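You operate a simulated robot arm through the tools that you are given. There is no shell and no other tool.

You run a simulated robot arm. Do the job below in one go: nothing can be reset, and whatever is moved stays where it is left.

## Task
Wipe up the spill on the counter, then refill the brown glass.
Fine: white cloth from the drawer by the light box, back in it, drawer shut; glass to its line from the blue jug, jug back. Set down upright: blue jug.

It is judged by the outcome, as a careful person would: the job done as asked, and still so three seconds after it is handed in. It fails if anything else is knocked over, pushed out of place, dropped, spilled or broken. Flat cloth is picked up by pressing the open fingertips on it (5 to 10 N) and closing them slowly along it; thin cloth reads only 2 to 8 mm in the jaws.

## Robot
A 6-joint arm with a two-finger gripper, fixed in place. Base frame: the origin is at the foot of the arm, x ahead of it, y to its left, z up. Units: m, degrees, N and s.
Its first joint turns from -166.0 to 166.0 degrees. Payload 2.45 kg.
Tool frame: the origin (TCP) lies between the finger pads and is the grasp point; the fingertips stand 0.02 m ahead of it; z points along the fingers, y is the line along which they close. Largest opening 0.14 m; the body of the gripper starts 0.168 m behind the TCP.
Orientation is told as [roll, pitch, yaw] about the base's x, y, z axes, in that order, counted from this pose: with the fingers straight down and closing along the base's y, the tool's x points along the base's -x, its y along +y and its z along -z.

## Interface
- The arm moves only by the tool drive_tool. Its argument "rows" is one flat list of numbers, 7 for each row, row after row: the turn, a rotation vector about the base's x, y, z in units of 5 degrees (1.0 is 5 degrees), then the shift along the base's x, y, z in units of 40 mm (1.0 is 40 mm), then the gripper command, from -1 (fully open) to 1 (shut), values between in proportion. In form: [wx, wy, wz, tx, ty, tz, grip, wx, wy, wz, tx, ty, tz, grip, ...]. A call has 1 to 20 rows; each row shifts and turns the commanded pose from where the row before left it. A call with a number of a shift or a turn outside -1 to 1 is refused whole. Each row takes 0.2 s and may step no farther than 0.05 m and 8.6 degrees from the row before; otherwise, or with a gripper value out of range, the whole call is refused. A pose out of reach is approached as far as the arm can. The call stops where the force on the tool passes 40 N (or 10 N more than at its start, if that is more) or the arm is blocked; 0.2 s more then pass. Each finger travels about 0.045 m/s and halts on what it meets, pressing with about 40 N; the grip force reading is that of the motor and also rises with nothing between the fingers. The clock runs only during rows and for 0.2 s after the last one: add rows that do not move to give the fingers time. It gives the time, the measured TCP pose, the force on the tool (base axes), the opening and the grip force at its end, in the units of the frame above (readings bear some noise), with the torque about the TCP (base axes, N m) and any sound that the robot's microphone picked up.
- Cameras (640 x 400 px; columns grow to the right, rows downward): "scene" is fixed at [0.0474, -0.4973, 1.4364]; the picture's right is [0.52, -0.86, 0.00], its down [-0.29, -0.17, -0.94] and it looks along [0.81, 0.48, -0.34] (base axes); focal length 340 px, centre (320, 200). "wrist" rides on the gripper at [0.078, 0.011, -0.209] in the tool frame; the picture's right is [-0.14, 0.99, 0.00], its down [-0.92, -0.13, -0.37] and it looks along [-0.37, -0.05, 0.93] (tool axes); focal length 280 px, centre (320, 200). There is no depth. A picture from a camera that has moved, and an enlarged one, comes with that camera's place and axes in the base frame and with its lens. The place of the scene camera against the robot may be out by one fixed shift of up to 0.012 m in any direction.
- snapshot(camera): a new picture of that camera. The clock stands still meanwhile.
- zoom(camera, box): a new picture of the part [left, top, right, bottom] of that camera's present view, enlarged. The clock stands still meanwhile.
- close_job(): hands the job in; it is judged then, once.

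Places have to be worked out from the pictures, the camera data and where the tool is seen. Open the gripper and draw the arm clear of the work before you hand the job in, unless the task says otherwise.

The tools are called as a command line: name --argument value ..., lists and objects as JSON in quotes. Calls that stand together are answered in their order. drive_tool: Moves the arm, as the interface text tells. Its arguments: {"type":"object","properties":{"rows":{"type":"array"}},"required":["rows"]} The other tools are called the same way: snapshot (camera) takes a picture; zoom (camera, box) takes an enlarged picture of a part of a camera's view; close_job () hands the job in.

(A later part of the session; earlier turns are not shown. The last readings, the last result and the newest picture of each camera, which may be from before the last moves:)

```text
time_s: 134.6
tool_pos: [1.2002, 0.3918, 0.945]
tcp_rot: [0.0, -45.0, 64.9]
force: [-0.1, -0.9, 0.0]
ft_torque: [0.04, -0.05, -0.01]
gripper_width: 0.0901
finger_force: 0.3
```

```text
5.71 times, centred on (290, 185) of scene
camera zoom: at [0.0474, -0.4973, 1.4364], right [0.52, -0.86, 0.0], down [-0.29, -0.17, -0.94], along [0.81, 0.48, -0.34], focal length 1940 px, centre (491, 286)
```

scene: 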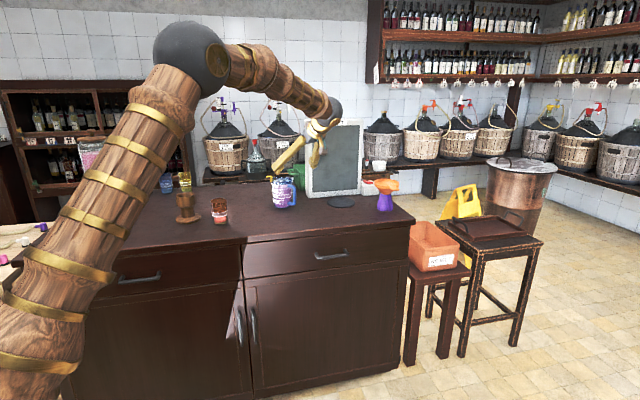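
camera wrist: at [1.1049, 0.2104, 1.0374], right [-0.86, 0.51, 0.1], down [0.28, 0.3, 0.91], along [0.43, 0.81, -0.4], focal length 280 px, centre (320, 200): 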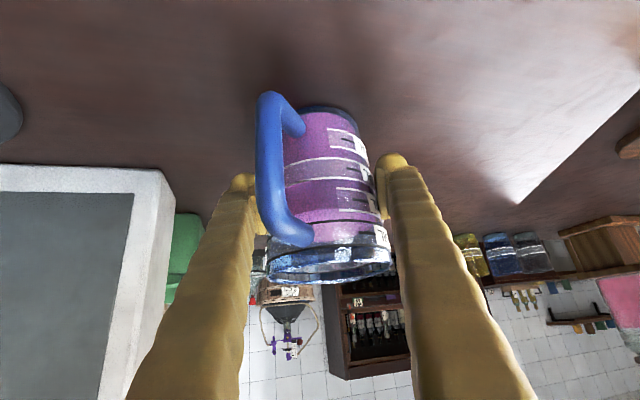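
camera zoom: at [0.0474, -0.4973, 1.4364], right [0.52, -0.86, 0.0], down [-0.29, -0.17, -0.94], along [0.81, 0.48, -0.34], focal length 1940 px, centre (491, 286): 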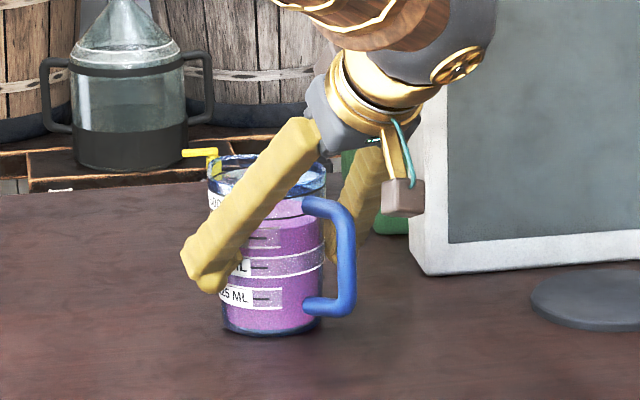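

The jaws are nearly in contact on both sides of the body with the handle free. I close to full grip.

drive_tool --rows '[0, 0, 0, 0, 0, 0, -0.24, 0, 0, 0, 0, 0, 0, -0.21, 0, 0, 0, 0, 0, 0, -0.1, 0, 0, 0, 0, 0, 0, 0.2, 0, 0, 0, 0, 0, 0, 0.6, 0, 0, 0, 0, 0, 0, 1]'

zoom --camera "wrist" --box '[220, 70, 420, 310]'

zoom --camera "scene" --box '[250, 150, 330, 220]'

```text
time_s: 136.0
tool_pos: [1.1996, 0.3909, 0.9451]
tcp_rot: [0.0, -45.0, 64.9]
force: [0.6, -2.6, 0.7]
ft_torque: [0.17, -0.13, -0.04]
gripper_width: 0.0878
finger_force: 40.2
```

```text
1.67 times, centred on (320, 190) of wrist
camera zoom: at [1.105, 0.2103, 1.0374], right [-0.86, 0.51, 0.1], down [0.28, 0.3, 0.91], along [0.43, 0.81, -0.4], focal length 467 px, centre (320, 217)
```

zoom: 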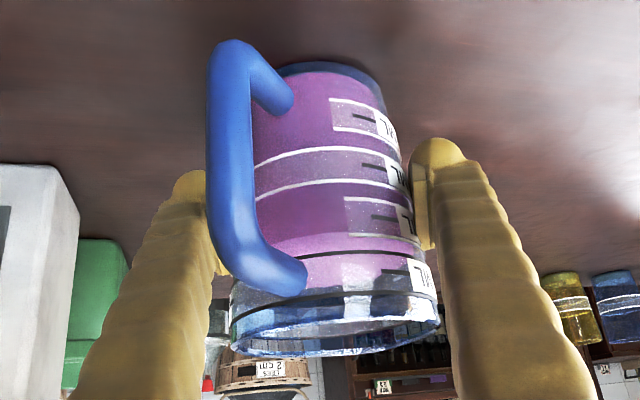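

```text
5.71 times, centred on (290, 185) of scene
camera zoom: at [0.0474, -0.4973, 1.4364], right [0.52, -0.86, 0.0], down [-0.29, -0.17, -0.94], along [0.81, 0.48, -0.34], focal length 1940 px, centre (491, 286)
```

zoom: 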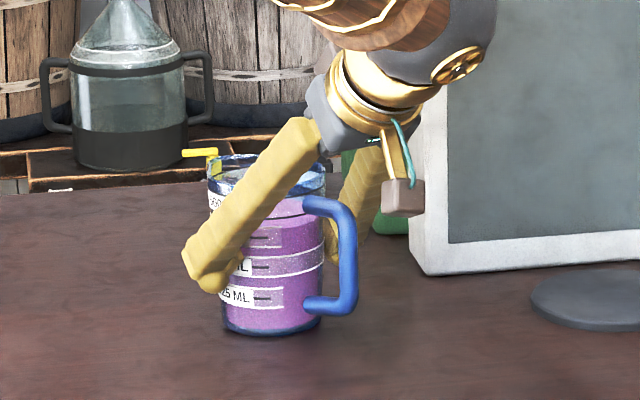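

Gripped at 87.8 mm with 40 N. I lift slowly and check that the jug comes up level.

drive_tool --rows '[0, 0, 0, 0, 0, 0.1, 1, 0, 0, 0, 0, 0, 0.15, 1, 0, 0, 0, 0, 0, 0.25, 1, 0, 0, 0, 0, 0, 0.25, 1, 0, 0, 0, 0, 0, 0.25, 1, 0, 0, 0, 0, 0, 0, 1]'

zoom --camera "scene" --box '[250, 130, 340, 220]'

zoom --camera "wrist" --box '[220, 70, 420, 310]'

```text
time_s: 137.4
tool_pos: [1.2012, 0.389, 0.9872]
tcp_rot: [0.0, -45.0, 65.0]
force: [-0.6, 1.5, -6.7]
ft_torque: [0.05, 0.0, 0.01]
gripper_width: 0.0873
finger_force: 39.8
```

```text
4.44 times, centred on (295, 175) of scene
camera zoom: at [0.0474, -0.4973, 1.4364], right [0.52, -0.86, 0.0], down [-0.29, -0.17, -0.94], along [0.81, 0.48, -0.34], focal length 1509 px, centre (431, 311)
```

zoom: 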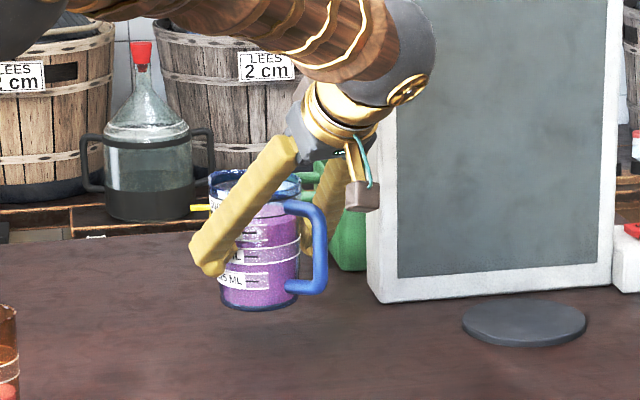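

```text
1.67 times, centred on (320, 190) of wrist
camera zoom: at [1.105, 0.2094, 1.0791], right [-0.86, 0.51, 0.1], down [0.28, 0.3, 0.91], along [0.43, 0.81, -0.4], focal length 467 px, centre (320, 217)
```

zoom: 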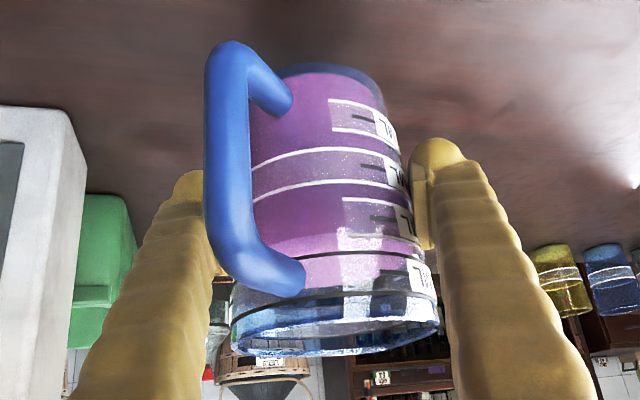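

The jug is lifted and steady, with a weight of about 6.7 N. I raise it to clear everything and carry it across to beside the glass.

drive_tool --rows '[0, 0, 0, 0, 0, 0.4, 1, 0, 0, 0, 0, 0, 0.5, 1, 0, 0, 0, 0, 0, 0.5, 1, 0, 0, 0, -0.2, 0, 0.43, 1, 0, 0, 0, -0.5, 0, 0, 1, 0, 0, 0, -0.6, 0, 0, 1, 0, 0, 0, -0.6, 0, 0, 1, 0, 0, 0, -0.6, 0, 0, 1, 0, 0, 0, -0.6, 0, 0, 1, 0, 0, 0, -0.6, 0, 0, 1, 0, 0, 0, -0.6, 0, 0, 1, 0, 0, 0, -0.6, 0, 0, 1, 0, 0, 0, -0.6, 0, 0, 1, 0, 0, 0, -0.6, 0, 0, 1, 0, 0, 0, -0.6, 0, 0, 1, 0, 0, 0, -0.3, 0, 0, 1, 0, 0, 0, 0, 0, 0, 1]'

snapshot --camera "wrist"

zoom --camera "scene" --box '[150, 120, 310, 240]'

```text
time_s: 141.0
tool_pos: [0.9181, 0.3905, 1.0595]
tcp_rot: [0.0, -44.9, 64.9]
force: [0.1, -0.3, -6.9]
ft_torque: [0.01, 0.03, 0.01]
gripper_width: 0.0871
finger_force: 40.3
```

```text
taken
camera wrist: at [0.8234, 0.2106, 1.152], right [-0.86, 0.51, 0.1], down [0.28, 0.3, 0.91], along [0.43, 0.81, -0.4], focal length 280 px, centre (320, 200)
```

wrist: 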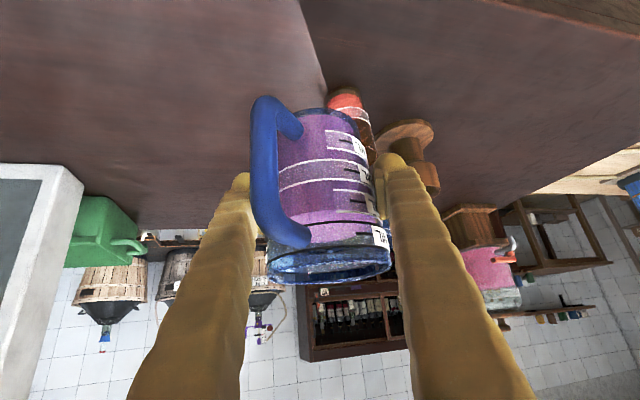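

```text
3.33 times, centred on (230, 180) of scene
camera zoom: at [0.0474, -0.4973, 1.4364], right [0.52, -0.86, 0.0], down [-0.29, -0.17, -0.94], along [0.81, 0.48, -0.34], focal length 1132 px, centre (620, 267)
```

zoom: 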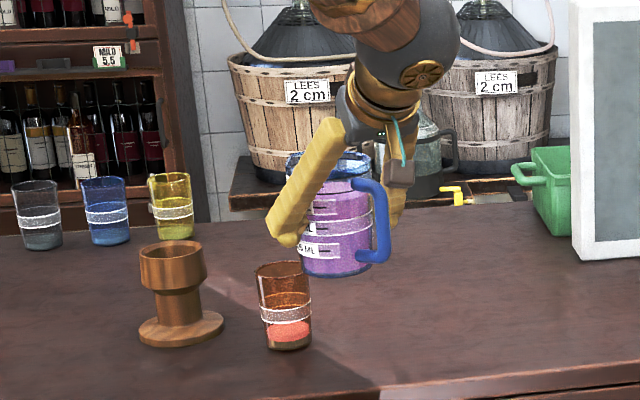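

The jug is upright beside the glass and the spout should point toward it (about 85°). I start tilting about the horizontal axis, first to 20°, which should be below the pouring angle, and look.

drive_tool --rows '[-0.996, 0.087, 0, 0, 0.06, -0.2, 1, -0.996, 0.087, 0, 0, 0.06, -0.2, 1, -0.996, 0.087, 0, 0, 0.06, -0.2, 1, -0.996, 0.087, 0, 0, 0.06, -0.2, 1, 0, 0, 0, 0, 0, 0, 1]'

snapshot --camera "wrist"

zoom --camera "scene" --box '[170, 130, 290, 230]'

```text
time_s: 142.2
tool_pos: [0.9184, 0.401, 1.0276]
tcp_rot: [-7.6, -25.9, 69.6]
force: [-0.1, 0.0, -6.1]
ft_torque: [0.02, 0.01, 0.0]
gripper_width: 0.0866
finger_force: 40.0
```

```text
taken
camera wrist: at [0.8269, 0.262, 1.1787], right [-0.86, 0.52, -0.06], down [0.31, 0.59, 0.75], along [0.42, 0.62, -0.66], focal length 280 px, centre (320, 200)
```

wrist: 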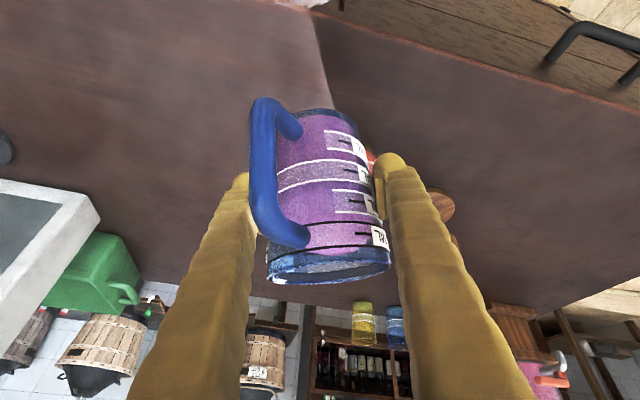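

```text
4.00 times, centred on (230, 180) of scene
camera zoom: at [0.0474, -0.4973, 1.4364], right [0.52, -0.86, 0.0], down [-0.29, -0.17, -0.94], along [0.81, 0.48, -0.34], focal length 1358 px, centre (680, 280)
```

zoom: 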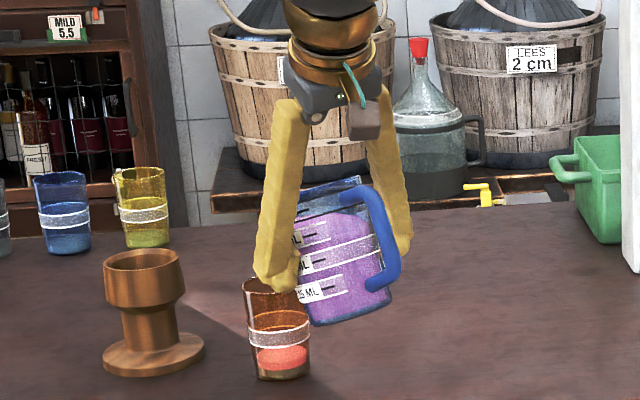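

At 20° nothing has poured yet, and by my geometry the spout tip is about over the near half of the glass. I lower slightly and tilt on to about 28°, then check.

drive_tool --rows '[0, 0, 0, 0, 0, -0.3, 1, -0.6, 0.052, 0, 0, 0, -0.2, 1, -0.5, 0.044, 0, 0, 0, -0.1, 1, -0.5, 0.044, 0, 0, 0, 0, 1, 0, 0, 0, 0, 0, 0, 1]'

zoom --camera "scene" --box '[190, 150, 270, 220]'

snapshot --camera "wrist"

```text
time_s: 143.4
tool_pos: [0.9199, 0.3986, 1.0029]
tcp_rot: [-9.7, -18.1, 70.2]
force: [-0.6, -0.1, -7.7]
ft_torque: [0.08, 0.05, -0.01]
gripper_width: 0.0864
finger_force: 39.9
```

```text
5.71 times, centred on (230, 185) of scene
camera zoom: at [0.0474, -0.4973, 1.4364], right [0.52, -0.86, 0.0], down [-0.29, -0.17, -0.94], along [0.81, 0.48, -0.34], focal length 1940 px, centre (834, 286)
```

zoom: 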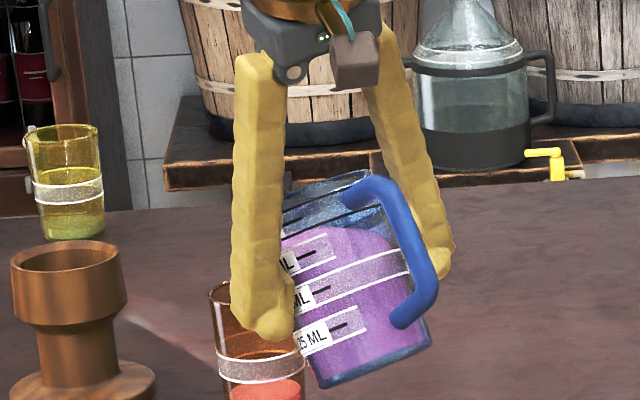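

```text
taken
camera wrist: at [0.8293, 0.2843, 1.1734], right [-0.86, 0.5, -0.12], down [0.31, 0.69, 0.65], along [0.41, 0.52, -0.75], focal length 280 px, centre (320, 200)
```

wrist: 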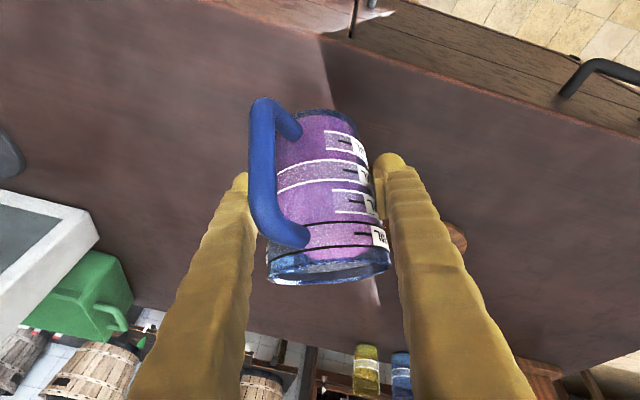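

Still upright liquid, no pouring yet. I'll step the tilt up by about 3° and watch the glass.

drive_tool --rows '[-0.3, 0.026, 0, 0, 0, 0, 1, -0.3, 0.026, 0, 0, 0, 0, 1, 0, 0, 0, 0, 0, 0, 1, 0, 0, 0, 0, 0, 0, 1]'

zoom --camera "scene" --box '[190, 160, 270, 230]'

```text
time_s: 144.4
tool_pos: [0.9196, 0.3976, 1.004]
tcp_rot: [-10.7, -15.2, 70.5]
force: [-1.0, 0.4, -6.7]
ft_torque: [0.03, -0.01, -0.02]
gripper_width: 0.0863
finger_force: 39.7
```

```text
5.71 times, centred on (230, 195) of scene
camera zoom: at [0.0474, -0.4973, 1.4364], right [0.52, -0.86, 0.0], down [-0.29, -0.17, -0.94], along [0.81, 0.48, -0.34], focal length 1940 px, centre (834, 229)
```

zoom: 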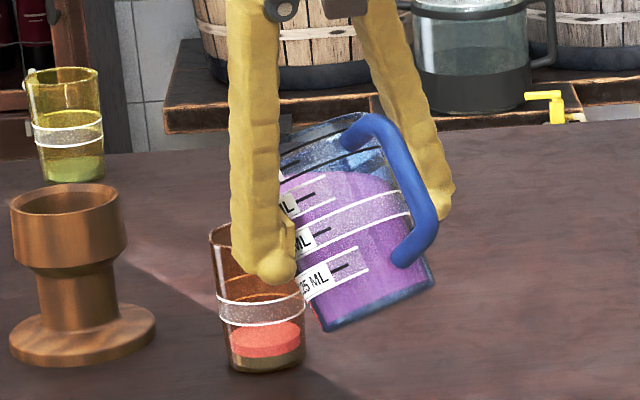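

drive_tool --rows '[-0.3, 0.026, 0, 0, 0, 0, 1, -0.3, 0.026, 0, 0, 0, 0, 1, 0, 0, 0, 0, 0, 0, 1, 0, 0, 0, 0, 0, 0, 1]'

zoom --camera "scene" --box '[190, 160, 270, 230]'

```text
time_s: 145.4
tool_pos: [0.9199, 0.3997, 1.0043]
tcp_rot: [-11.3, -12.4, 70.6]
force: [0.7, -0.8, -6.7]
ft_torque: [0.02, 0.06, 0.02]
gripper_width: 0.0861
finger_force: 39.3
```

```text
5.71 times, centred on (230, 195) of scene
camera zoom: at [0.0474, -0.4973, 1.4364], right [0.52, -0.86, 0.0], down [-0.29, -0.17, -0.94], along [0.81, 0.48, -0.34], focal length 1940 px, centre (834, 229)
```

zoom: 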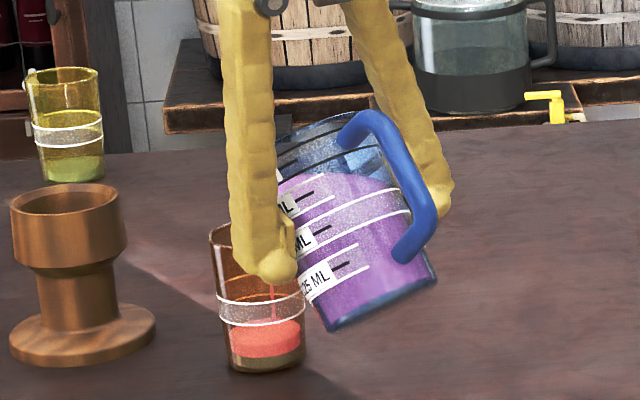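

A thin stream has started and falls inside the glass, slightly toward the near side. I shift 5 mm toward the glass centre and hold the tilt to see how the level responds.

drive_tool --rows '[0, 0, 0, 0, 0.12, 0, 1, 0, 0, 0, 0, 0, 0, 1, 0, 0, 0, 0, 0, 0, 1]'

zoom --camera "scene" --box '[200, 180, 260, 230]'

```text
time_s: 146.2
tool_pos: [0.9196, 0.4043, 1.0044]
tcp_rot: [-11.4, -12.3, 70.6]
force: [-0.5, -0.2, -6.9]
ft_torque: [0.08, 0.01, -0.02]
gripper_width: 0.0859
finger_force: 39.7
```

```text
8.00 times, centred on (230, 205) of scene
camera zoom: at [0.0474, -0.4973, 1.4364], right [0.52, -0.86, 0.0], down [-0.29, -0.17, -0.94], along [0.81, 0.48, -0.34], focal length 2716 px, centre (1040, 160)
```

zoom: 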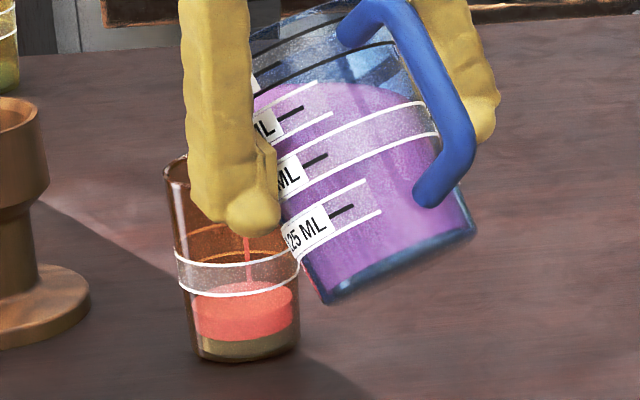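

The stream is centred now and the level has risen to just below the band. I hold the tilt for another short moment.

drive_tool --rows '[0, 0, 0, 0, 0, 0, 1, 0, 0, 0, 0, 0, 0, 1]'

zoom --camera "scene" --box '[200, 180, 260, 230]'

```text
time_s: 146.8
tool_pos: [0.9209, 0.4047, 1.004]
tcp_rot: [-11.5, -12.5, 70.6]
force: [-0.4, -0.1, -6.6]
ft_torque: [0.04, 0.02, -0.02]
gripper_width: 0.0864
finger_force: 39.7
```

```text
8.00 times, centred on (230, 205) of scene
camera zoom: at [0.0474, -0.4973, 1.4364], right [0.52, -0.86, 0.0], down [-0.29, -0.17, -0.94], along [0.81, 0.48, -0.34], focal length 2716 px, centre (1040, 160)
```

zoom: 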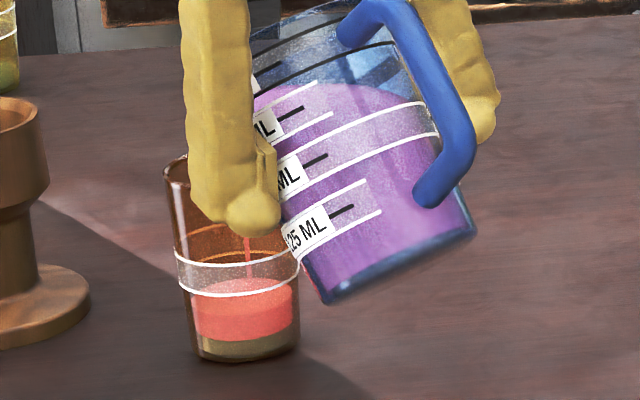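

drive_tool --rows '[0, 0, 0, 0, 0, 0, 1, 0, 0, 0, 0, 0, 0, 1, 0, 0, 0, 0, 0, 0, 1]'

zoom --camera "scene" --box '[210, 195, 250, 230]'

```text
time_s: 147.6
tool_pos: [0.9209, 0.4048, 1.0023]
tcp_rot: [-11.4, -12.4, 70.6]
force: [-0.1, 0.5, -7.2]
ft_torque: [0.05, 0.01, 0.01]
gripper_width: 0.0862
finger_force: 40.2
```

```text
11.43 times, centred on (230, 212) of scene
camera zoom: at [0.0474, -0.4973, 1.4364], right [0.52, -0.86, 0.0], down [-0.29, -0.17, -0.94], along [0.81, 0.48, -0.34], focal length 3880 px, centre (1349, 57)
```

zoom: 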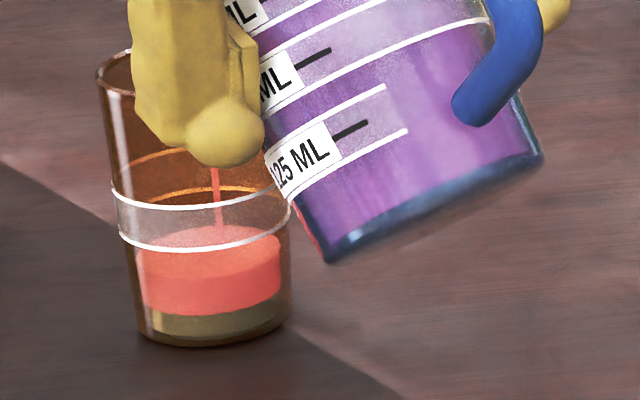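

The stream is thin; the surface is about 12 mm below the lower white line and 19 mm below the band's middle. I add 1.5° of tilt and hold briefly.

drive_tool --rows '[-0.3, 0.026, 0, 0, 0, 0, 1, 0, 0, 0, 0, 0, 0, 1, 0, 0, 0, 0, 0, 0, 1]'

zoom --camera "scene" --box '[210, 195, 250, 230]'

```text
time_s: 148.4
tool_pos: [0.9213, 0.4034, 1.0033]
tcp_rot: [-11.8, -10.9, 70.7]
force: [1.0, 0.1, -7.9]
ft_torque: [0.03, -0.01, 0.0]
gripper_width: 0.0862
finger_force: 40.0
```

```text
11.43 times, centred on (230, 212) of scene
camera zoom: at [0.0474, -0.4973, 1.4364], right [0.52, -0.86, 0.0], down [-0.29, -0.17, -0.94], along [0.81, 0.48, -0.34], focal length 3880 px, centre (1349, 57)
```

zoom: 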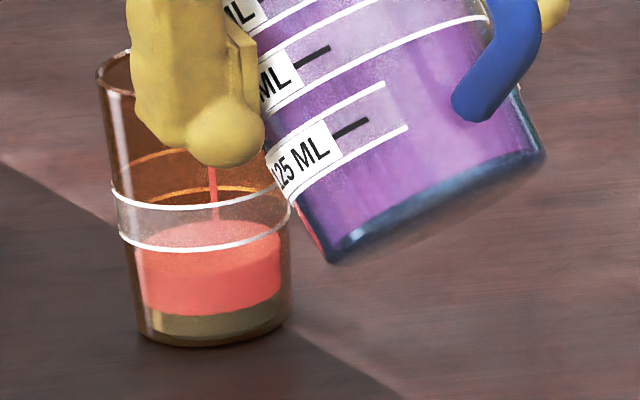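

The level is rising steadily. I add another 1° and hold.

drive_tool --rows '[-0.2, 0.017, 0, 0, 0, 0, 1, 0, 0, 0, 0, 0, 0, 1, 0, 0, 0, 0, 0, 0, 1]'

zoom --camera "scene" --box '[210, 195, 250, 230]'

```text
time_s: 149.2
tool_pos: [0.9191, 0.4036, 1.0034]
tcp_rot: [-12.0, -10.0, 70.8]
force: [-0.4, 0.1, -6.9]
ft_torque: [0.04, 0.04, 0.01]
gripper_width: 0.0862
finger_force: 40.1
```

```text
11.43 times, centred on (230, 212) of scene
camera zoom: at [0.0474, -0.4973, 1.4364], right [0.52, -0.86, 0.0], down [-0.29, -0.17, -0.94], along [0.81, 0.48, -0.34], focal length 3880 px, centre (1349, 57)
```

zoom: 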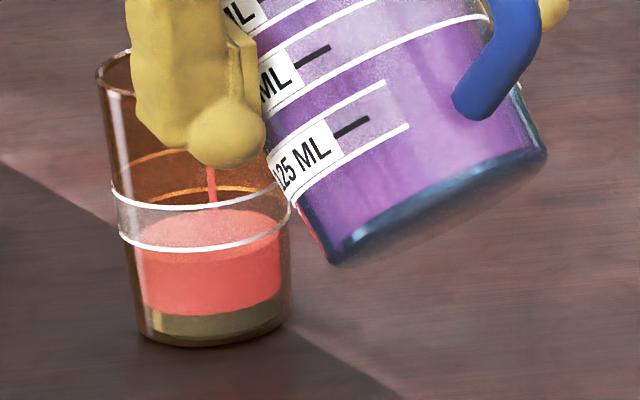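

Surface centre is now about 6 mm below the lower line. I continue with another 1° and hold.

drive_tool --rows '[-0.2, 0.017, 0, 0, 0, 0, 1, 0, 0, 0, 0, 0, 0, 1, 0, 0, 0, 0, 0, 0, 1, 0, 0, 0, 0, 0, 0, 1]'

zoom --camera "scene" --box '[210, 195, 250, 230]'

```text
time_s: 150.2
tool_pos: [0.9194, 0.4048, 1.0037]
tcp_rot: [-12.3, -9.1, 70.8]
force: [-0.7, 0.3, -7.3]
ft_torque: [0.01, 0.06, -0.03]
gripper_width: 0.0862
finger_force: 39.6
```

```text
11.43 times, centred on (230, 212) of scene
camera zoom: at [0.0474, -0.4973, 1.4364], right [0.52, -0.86, 0.0], down [-0.29, -0.17, -0.94], along [0.81, 0.48, -0.34], focal length 3880 px, centre (1349, 57)
```

zoom: 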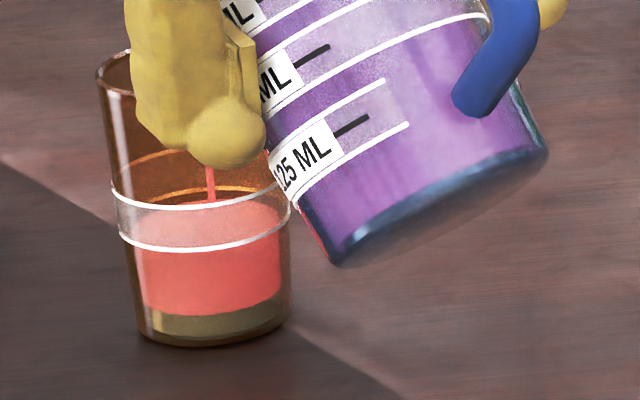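

zoom --camera "scene" --box '[214, 203, 240, 227]'

```text
16.00 times, centred on (227, 215) of scene
camera zoom: at [0.0474, -0.4973, 1.4364], right [0.52, -0.86, 0.0], down [-0.29, -0.17, -0.94], along [0.81, 0.48, -0.34], focal length 5433 px, centre (1808, -40)
```

zoom: 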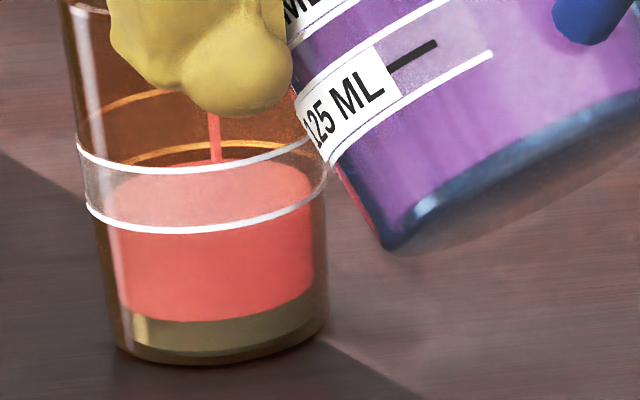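

The surface is now about 2 mm below the lower line. The middle of the band is about 9–10 mm higher, so I continue at the same gentle rate.

drive_tool --rows '[-0.2, 0.017, 0, 0, 0, 0, 1, 0, 0, 0, 0, 0, 0, 1, 0, 0, 0, 0, 0, 0, 1, 0, 0, 0, 0, 0, 0, 1]'

zoom --camera "scene" --box '[214, 203, 240, 227]'

```text
time_s: 151.2
tool_pos: [0.9207, 0.4037, 1.0023]
tcp_rot: [-12.6, -8.0, 70.8]
force: [-0.4, -0.3, -7.1]
ft_torque: [0.08, 0.01, 0.02]
gripper_width: 0.0861
finger_force: 39.7
```

```text
16.00 times, centred on (227, 215) of scene
camera zoom: at [0.0474, -0.4973, 1.4364], right [0.52, -0.86, 0.0], down [-0.29, -0.17, -0.94], along [0.81, 0.48, -0.34], focal length 5433 px, centre (1808, -40)
```

zoom: 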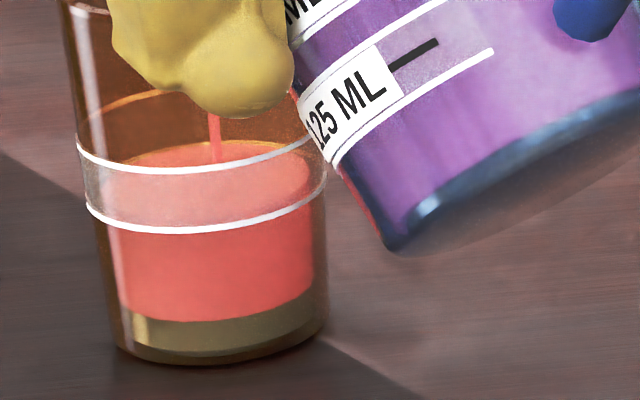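

Now about 2 mm above the lower line. Around 5 mm remains to the middle, so I hold without adding tilt.

drive_tool --rows '[0, 0, 0, 0, 0, 0, 1, 0, 0, 0, 0, 0, 0, 1, 0, 0, 0, 0, 0, 0, 1]'

zoom --camera "scene" --box '[214, 203, 240, 227]'

```text
time_s: 152.0
tool_pos: [0.9204, 0.4037, 1.0041]
tcp_rot: [-12.5, -8.1, 70.8]
force: [0.2, 0.1, -7.5]
ft_torque: [0.01, 0.02, 0.01]
gripper_width: 0.0861
finger_force: 39.6
```

```text
16.00 times, centred on (227, 215) of scene
camera zoom: at [0.0474, -0.4973, 1.4364], right [0.52, -0.86, 0.0], down [-0.29, -0.17, -0.94], along [0.81, 0.48, -0.34], focal length 5433 px, centre (1808, -40)
```

zoom: 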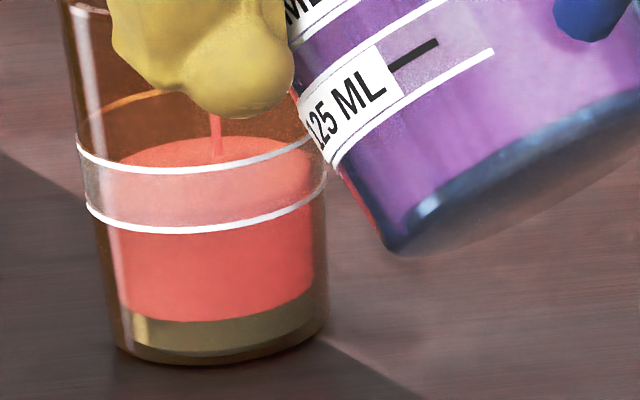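

We are about a quarter of the way up the band. I add 0.8° and hold a short time to bring it near the middle.

drive_tool --rows '[-0.16, 0.014, 0, 0, 0, 0, 1, 0, 0, 0, 0, 0, 0, 1]'

zoom --camera "scene" --box '[214, 203, 240, 227]'

```text
time_s: 152.6
tool_pos: [0.92, 0.4028, 1.0031]
tcp_rot: [-12.7, -7.1, 70.9]
force: [-0.2, -0.3, -5.7]
ft_torque: [0.09, 0.04, -0.01]
gripper_width: 0.0862
finger_force: 39.6
```

```text
16.00 times, centred on (227, 215) of scene
camera zoom: at [0.0474, -0.4973, 1.4364], right [0.52, -0.86, 0.0], down [-0.29, -0.17, -0.94], along [0.81, 0.48, -0.34], focal length 5433 px, centre (1808, -40)
```

zoom: 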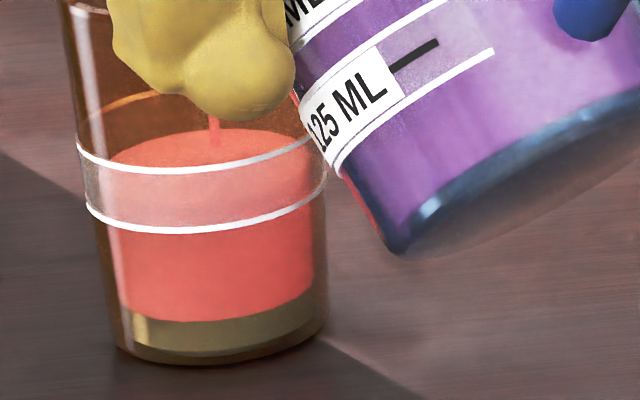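

The level is approaching the middle of the band. I hold for one more beat and then tilt the jug back quickly to stop the flow.

drive_tool --rows '[0, 0, 0, 0, 0, 0, 1, 0.996, -0.087, 0, 0, 0, 0, 1, 0.996, -0.087, 0, 0, 0, 0, 1, 0.996, -0.087, 0, 0, 0, 0.05, 1, 0, 0, 0, 0, 0, 0, 1]'

zoom --camera "scene" --box '[214, 203, 240, 227]'

zoom --camera "scene" --box '[180, 140, 280, 230]'

```text
time_s: 153.8
tool_pos: [0.9189, 0.4032, 1.0046]
tcp_rot: [-8.8, -21.8, 70.0]
force: [-0.2, -0.6, -6.2]
ft_torque: [0.03, 0.0, -0.02]
gripper_width: 0.0857
finger_force: 40.3
```

```text
16.00 times, centred on (227, 215) of scene
camera zoom: at [0.0474, -0.4973, 1.4364], right [0.52, -0.86, 0.0], down [-0.29, -0.17, -0.94], along [0.81, 0.48, -0.34], focal length 5433 px, centre (1808, -40)
```

zoom: 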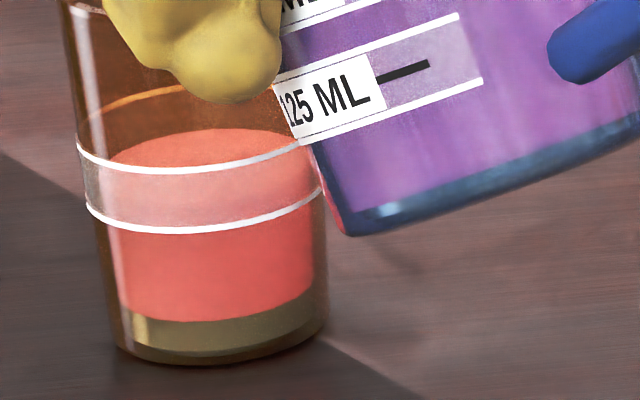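

```text
4.44 times, centred on (230, 185) of scene
camera zoom: at [0.0474, -0.4973, 1.4364], right [0.52, -0.86, 0.0], down [-0.29, -0.17, -0.94], along [0.81, 0.48, -0.34], focal length 1509 px, centre (720, 267)
```

zoom: 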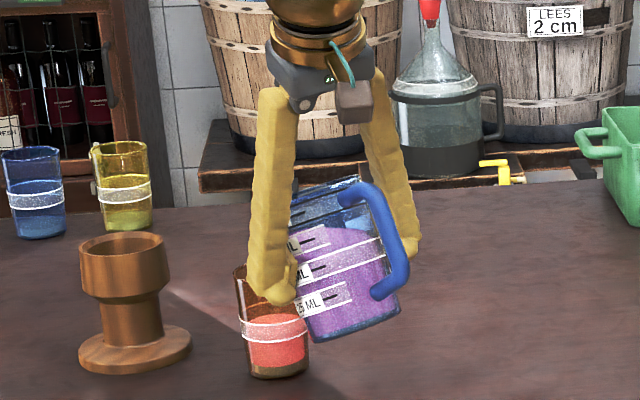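

The flow has stopped. I bring the jug upright and back off a little so I can measure the level in the glass without obstruction.

drive_tool --rows '[0.996, -0.087, 0, 0, -0.1, 0.2, 1, 0.996, -0.087, 0, 0, -0.2, 0.3, 1, 0.996, -0.087, 0, 0, -0.3, 0.4, 1, 0.996, -0.087, 0, 0, -0.3, 0.4, 1, 0.996, -0.087, 0, 0.2, -0.3, 0.2, 1, 0.33, -0.03, 0, 0.4, -0.3, 0, 1, 0, 0, 0, 0.5, -0.2, 0, 1, 0, 0, 0, 0.5, 0, 0, 1, 0, 0, 0, 0.5, 0, 0, 1, 0, 0, 0, 0, 0, 0, 1]'

zoom --camera "scene" --box '[206, 190, 238, 230]'

snapshot --camera "scene"

snapshot --camera "wrist"

```text
time_s: 156.0
tool_pos: [1.0036, 0.3361, 1.0652]
tcp_rot: [1.2, -47.2, 64.1]
force: [-0.3, 1.4, -6.9]
ft_torque: [0.0, 0.02, -0.02]
gripper_width: 0.0859
finger_force: 40.1
```

```text
10.00 times, centred on (222, 210) of scene
camera zoom: at [0.0474, -0.4973, 1.4364], right [0.52, -0.86, 0.0], down [-0.29, -0.17, -0.94], along [0.81, 0.48, -0.34], focal length 3395 px, centre (1300, 100)
```

zoom: 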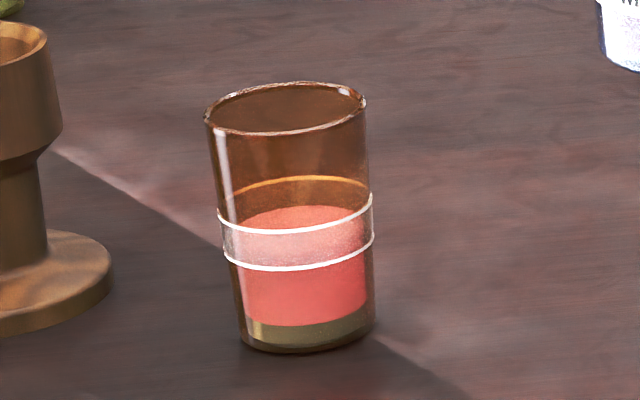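

```text
taken
```

scene: 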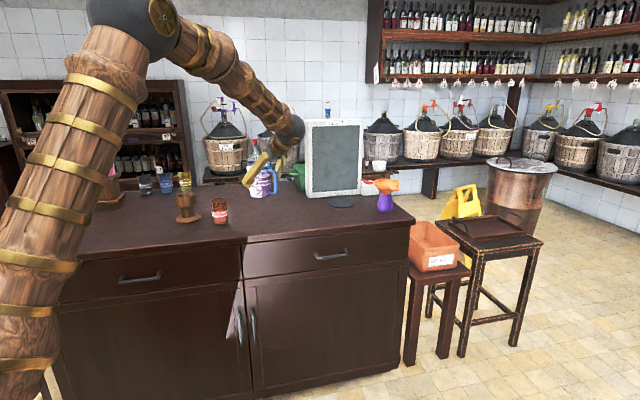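

```text
taken
camera wrist: at [0.9074, 0.1521, 1.1502], right [-0.86, 0.5, 0.11], down [0.28, 0.26, 0.92], along [0.43, 0.82, -0.37], focal length 280 px, centre (320, 200)
```

wrist: 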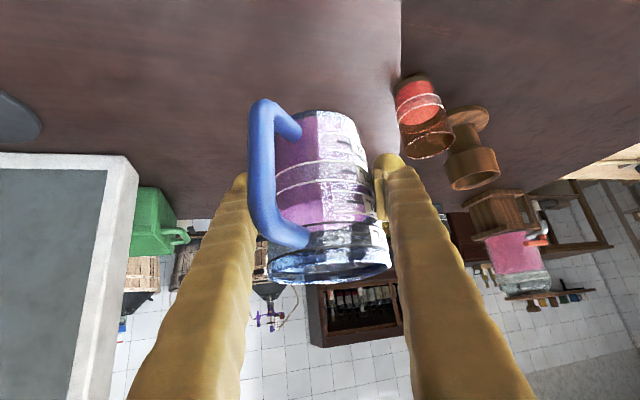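

The surface is inside the band but in its lower part. I measure it more closely.

zoom --camera "scene" --box '[209, 203, 233, 227]'

zoom --camera "wrist" --box '[380, 60, 470, 170]'

```text
16.00 times, centred on (221, 215) of scene
camera zoom: at [0.0474, -0.4973, 1.4364], right [0.52, -0.86, 0.0], down [-0.29, -0.17, -0.94], along [0.81, 0.48, -0.34], focal length 5433 px, centre (1904, -40)
```

zoom: 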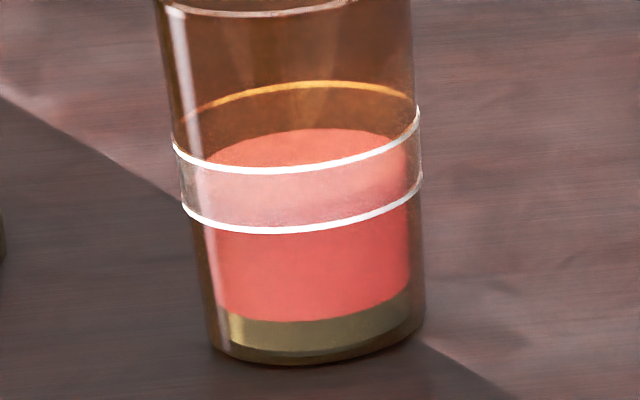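

```text
3.64 times, centred on (425, 115) of wrist
camera zoom: at [0.9074, 0.1521, 1.1502], right [-0.86, 0.5, 0.11], down [0.28, 0.26, 0.92], along [0.43, 0.82, -0.37], focal length 1020 px, centre (-62, 509)
```

zoom: 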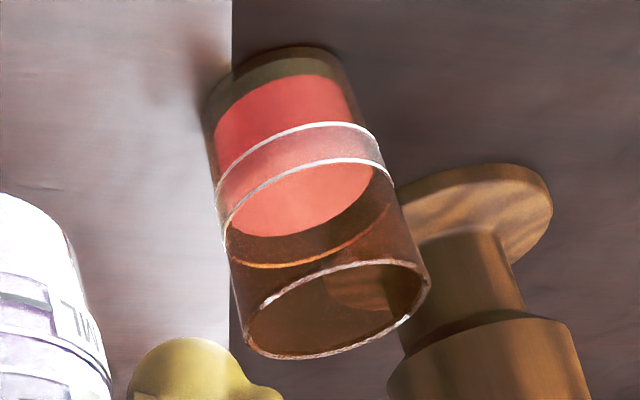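

By both views the surface is about a third of the way up the band. A small top-up of about 6 mL brings it to the middle, so I return to the pouring pose and stop just short of the previous tilt.

drive_tool --rows '[0, 0, 0, -0.5, 0, 0, 1, 0, 0, 0, -0.5, 0, 0, 1, 0, 0, 0, -0.5, 0.2, 0, 1, -0.33, 0.03, 0, -0.4, 0.3, 0, 1, -0.996, 0.087, 0, -0.2, 0.3, -0.2, 1, -0.996, 0.087, 0, 0, 0.3, -0.4, 1, -0.996, 0.087, 0, 0, 0.3, -0.4, 1, -0.996, 0.087, 0, 0, 0.2, -0.3, 1, -0.996, 0.087, 0, 0, 0.1, -0.2, 1, -0.996, 0.087, 0, 0, 0, 0, 1, -0.996, 0.087, 0, 0, 0, 0, 1, -0.5, 0.044, 0, 0, 0, 0, 1, 0, 0, 0, 0, 0, 0, 1]'

zoom --camera "scene" --box '[209, 203, 233, 227]'

zoom --camera "scene" --box '[180, 140, 280, 230]'

```text
time_s: 158.8
tool_pos: [0.9199, 0.4051, 1.0057]
tcp_rot: [-12.1, -9.6, 70.8]
force: [-0.4, 0.0, -6.6]
ft_torque: [0.05, 0.03, 0.03]
gripper_width: 0.0857
finger_force: 39.5
```

```text
16.00 times, centred on (221, 215) of scene
camera zoom: at [0.0474, -0.4973, 1.4364], right [0.52, -0.86, 0.0], down [-0.29, -0.17, -0.94], along [0.81, 0.48, -0.34], focal length 5433 px, centre (1904, -40)
```

zoom: 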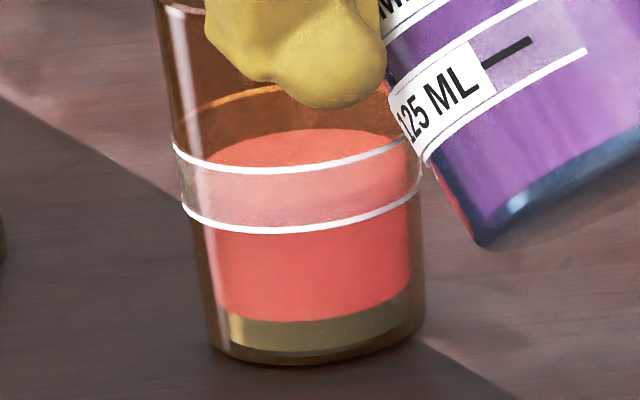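

```text
4.44 times, centred on (230, 185) of scene
camera zoom: at [0.0474, -0.4973, 1.4364], right [0.52, -0.86, 0.0], down [-0.29, -0.17, -0.94], along [0.81, 0.48, -0.34], focal length 1509 px, centre (720, 267)
```

zoom: 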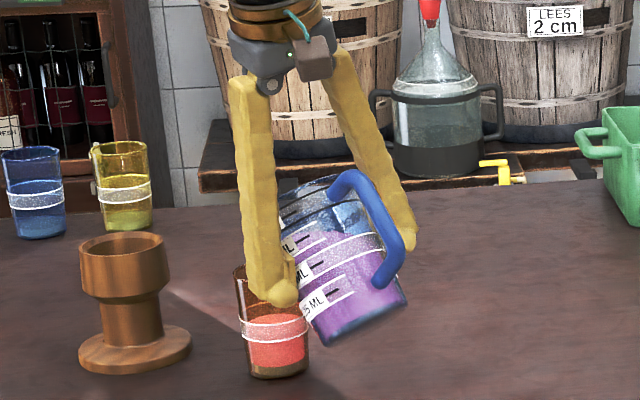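

No flow at this tilt. I step up 2° and check.

drive_tool --rows '[-0.2, 0.017, 0, 0, 0, 0, 1, -0.2, 0.017, 0, 0, 0, 0, 1, 0, 0, 0, 0, 0, 0, 1]'

zoom --camera "scene" --box '[209, 203, 233, 227]'

```text
time_s: 159.6
tool_pos: [0.9193, 0.4039, 1.0049]
tcp_rot: [-12.6, -7.7, 70.9]
force: [0.5, 0.2, -6.2]
ft_torque: [0.01, 0.03, -0.02]
gripper_width: 0.0861
finger_force: 40.8
```

```text
16.00 times, centred on (221, 215) of scene
camera zoom: at [0.0474, -0.4973, 1.4364], right [0.52, -0.86, 0.0], down [-0.29, -0.17, -0.94], along [0.81, 0.48, -0.34], focal length 5433 px, centre (1904, -40)
```

zoom: 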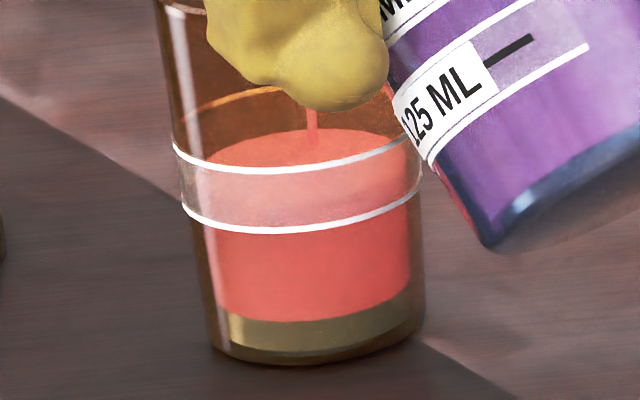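

A thin stream is running. I hold with a slight 0.5° addition.

drive_tool --rows '[-0.12, 0.01, 0, 0, 0, 0, 1, 0, 0, 0, 0, 0, 0, 1, 0, 0, 0, 0, 0, 0, 1]'

zoom --camera "scene" --box '[209, 203, 233, 227]'

```text
time_s: 160.4
tool_pos: [0.9189, 0.4045, 1.0045]
tcp_rot: [-12.7, -7.1, 70.9]
force: [-0.3, 0.2, -7.6]
ft_torque: [0.06, 0.01, -0.01]
gripper_width: 0.0858
finger_force: 40.6
```

```text
16.00 times, centred on (221, 215) of scene
camera zoom: at [0.0474, -0.4973, 1.4364], right [0.52, -0.86, 0.0], down [-0.29, -0.17, -0.94], along [0.81, 0.48, -0.34], focal length 5433 px, centre (1904, -40)
```

zoom: 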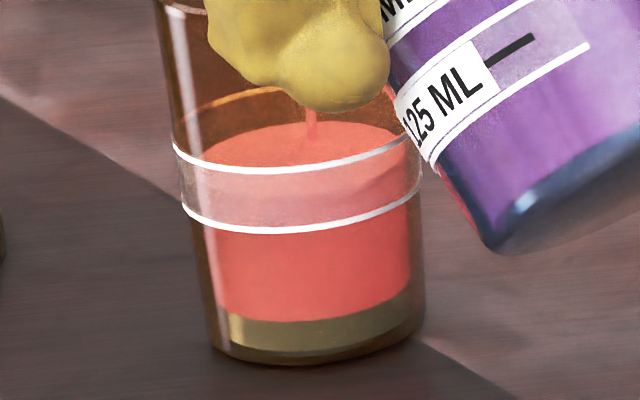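

The surface is at about the upper-middle of the target range. I hold two more beats, then tilt back to end the pour.

drive_tool --rows '[0, 0, 0, 0, 0, 0, 1, 0, 0, 0, 0, 0, 0, 1, 0.996, -0.087, 0, 0, 0, 0, 1, 0.996, -0.087, 0, 0, 0, 0, 1, 0.996, -0.087, 0, 0, 0, 0.05, 1, 0.996, -0.087, 0, 0, -0.05, 0.15, 1, 0, 0, 0, 0, 0, 0, 1]'

zoom --camera "scene" --box '[209, 203, 233, 227]'

```text
time_s: 162.0
tool_pos: [0.9189, 0.4017, 1.0141]
tcp_rot: [-7.3, -26.4, 69.3]
force: [0.0, 0.8, -6.2]
ft_torque: [0.04, 0.03, 0.02]
gripper_width: 0.0858
finger_force: 39.9
```

```text
16.00 times, centred on (221, 215) of scene
camera zoom: at [0.0474, -0.4973, 1.4364], right [0.52, -0.86, 0.0], down [-0.29, -0.17, -0.94], along [0.81, 0.48, -0.34], focal length 5433 px, centre (1904, -40)
```

zoom: 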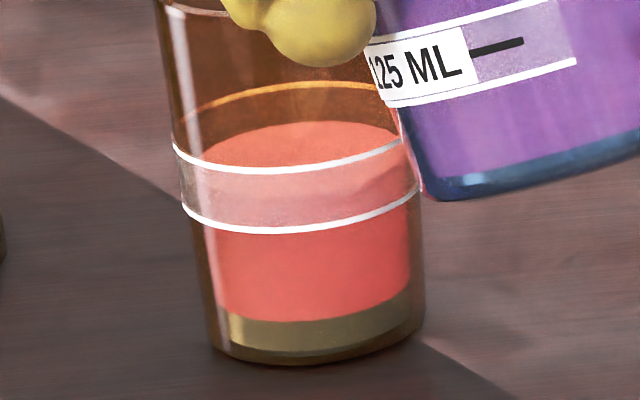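

The level sits close to the middle of the band and the flow has stopped. Now I bring the jug fully upright and carry it back toward its place.

drive_tool --rows '[0.996, -0.087, 0, 0, -0.15, 0.3, 1, 0.996, -0.087, 0, 0, -0.15, 0.3, 1, 0.996, -0.087, 0, 0, -0.1, 0.3, 1, 0.876, -0.077, 0, 0, 0, 0.3, 1, 0, 0, 0, 0.3, 0, 0, 1, 0, 0, 0, 0.5, 0, 0, 1, 0, 0, 0, 0.6, 0, 0, 1, 0, 0, 0, 0.6, 0, 0, 1, 0, 0, 0, 0.6, 0, 0, 1, 0, 0, 0, 0, 0, 0, 1]'

snapshot --camera "scene"

zoom --camera "scene" --box '[200, 190, 240, 230]'

```text
time_s: 164.2
tool_pos: [1.0234, 0.387, 1.0604]
tcp_rot: [-0.1, -44.9, 65.0]
force: [0.3, 0.5, -6.0]
ft_torque: [0.01, 0.02, 0.01]
gripper_width: 0.0859
finger_force: 40.3
```

```text
taken
```

scene: 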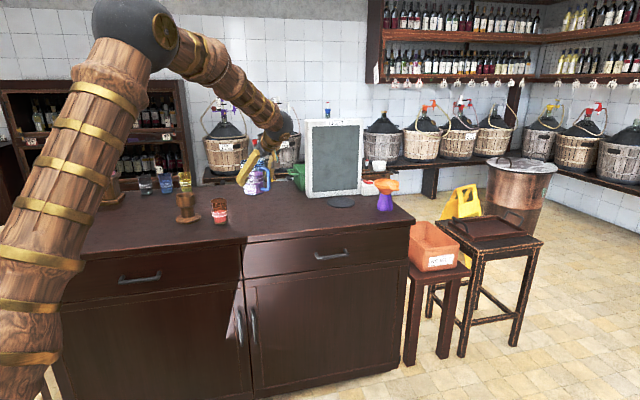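

```text
10.00 times, centred on (220, 210) of scene
camera zoom: at [0.0474, -0.4973, 1.4364], right [0.52, -0.86, 0.0], down [-0.29, -0.17, -0.94], along [0.81, 0.48, -0.34], focal length 3395 px, centre (1320, 100)
```

zoom: 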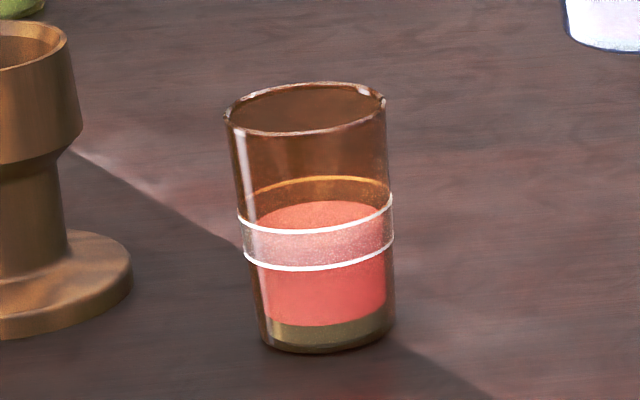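

The jug is upright and the glass shows a good level. I carry the jug to directly above its original spot.

drive_tool --rows '[0, 0, 0, 0.5, 0.02, 0, 1, 0, 0, 0, 0.6, 0.02, 0, 1, 0, 0, 0, 0.6, 0.02, 0, 1, 0, 0, 0, 0.6, 0.02, 0, 1, 0, 0, 0, 0.6, 0.02, 0, 1, 0, 0, 0, 0.6, 0, 0, 1, 0, 0, 0, 0.5, 0, 0, 1, 0, 0, 0, 0.4, 0, 0, 1, 0, 0, 0, 0, 0, -0.5, 1, 0, 0, 0, 0, 0, -0.6, 1, 0, 0, 0, 0, 0, -0.5, 1, 0, 0, 0, 0, 0, 0, 1]'

snapshot --camera "wrist"

zoom --camera "scene" --box '[250, 140, 340, 220]'

```text
time_s: 166.8
tool_pos: [1.1991, 0.3887, 0.9967]
tcp_rot: [-0.2, -44.9, 65.1]
force: [0.4, -0.3, -6.5]
ft_torque: [0.0, 0.03, 0.0]
gripper_width: 0.0855
finger_force: 40.1
```

```text
taken
camera wrist: at [1.104, 0.2088, 1.0897], right [-0.86, 0.51, 0.1], down [0.28, 0.3, 0.91], along [0.43, 0.81, -0.4], focal length 280 px, centre (320, 200)
```

wrist: 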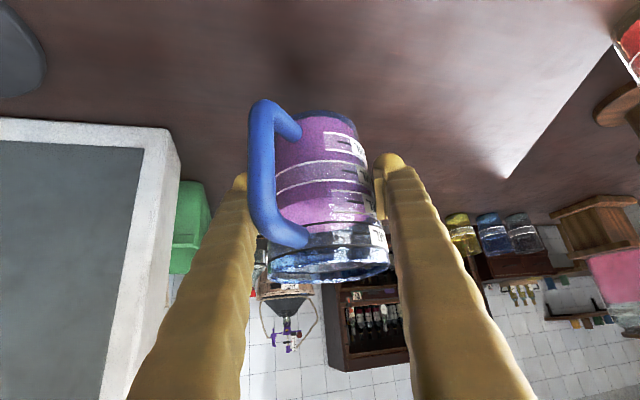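

```text
5.00 times, centred on (295, 180) of scene
camera zoom: at [0.0474, -0.4973, 1.4364], right [0.52, -0.86, 0.0], down [-0.29, -0.17, -0.94], along [0.81, 0.48, -0.34], focal length 1698 px, centre (445, 300)
```

zoom: 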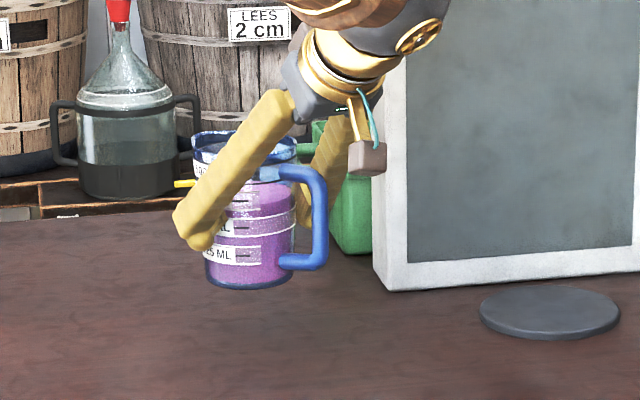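

The jug hangs upright over its original spot. I lower it to just above the counter and then feel for contact.

drive_tool --rows '[0, 0, 0, 0, 0.02, -0.4, 1, 0, 0, 0, 0, 0.02, -0.4, 1, 0, 0, 0, 0, 0.01, -0.25, 1, 0, 0, 0, 0, 0, -0.05, 1, 0, 0, 0, 0, 0, 0, 1]'

zoom --camera "scene" --box '[250, 150, 330, 220]'

```text
time_s: 168.0
tool_pos: [1.2003, 0.3906, 0.9524]
tcp_rot: [-0.1, -44.8, 65.0]
force: [-0.6, 0.3, -6.9]
ft_torque: [-0.01, 0.03, 0.0]
gripper_width: 0.0856
finger_force: 40.1
```

```text
5.71 times, centred on (290, 185) of scene
camera zoom: at [0.0474, -0.4973, 1.4364], right [0.52, -0.86, 0.0], down [-0.29, -0.17, -0.94], along [0.81, 0.48, -0.34], focal length 1940 px, centre (491, 286)
```

zoom: 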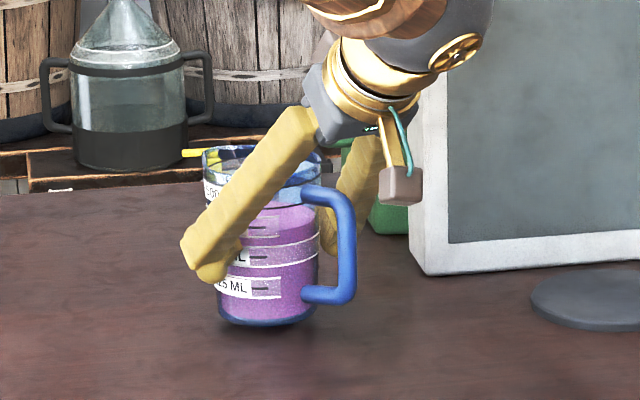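

drive_tool --rows '[0, 0, 0, 0, 0, -0.05, 1, 0, 0, 0, 0, 0, -0.05, 1, 0, 0, 0, 0, 0, -0.03, 1]'

drive_tool --rows '[0, 0, 0, 0, 0, -0.03, 1, 0, 0, 0, 0, 0, -0.02, 1]'

```text
time_s: 168.8
tool_pos: [1.1995, 0.3921, 0.9468]
tcp_rot: [0.0, -44.9, 65.0]
force: [-0.3, 0.7, -7.3]
ft_torque: [0.01, 0.02, 0.0]
gripper_width: 0.0855
finger_force: 40.6
```

```text
time_s: 169.4
tool_pos: [1.199, 0.3916, 0.9467]
tcp_rot: [-0.1, -44.9, 65.0]
force: [0.0, 0.4, -7.2]
ft_torque: [-0.01, 0.01, 0.04]
gripper_width: 0.0856
finger_force: 40.2
```

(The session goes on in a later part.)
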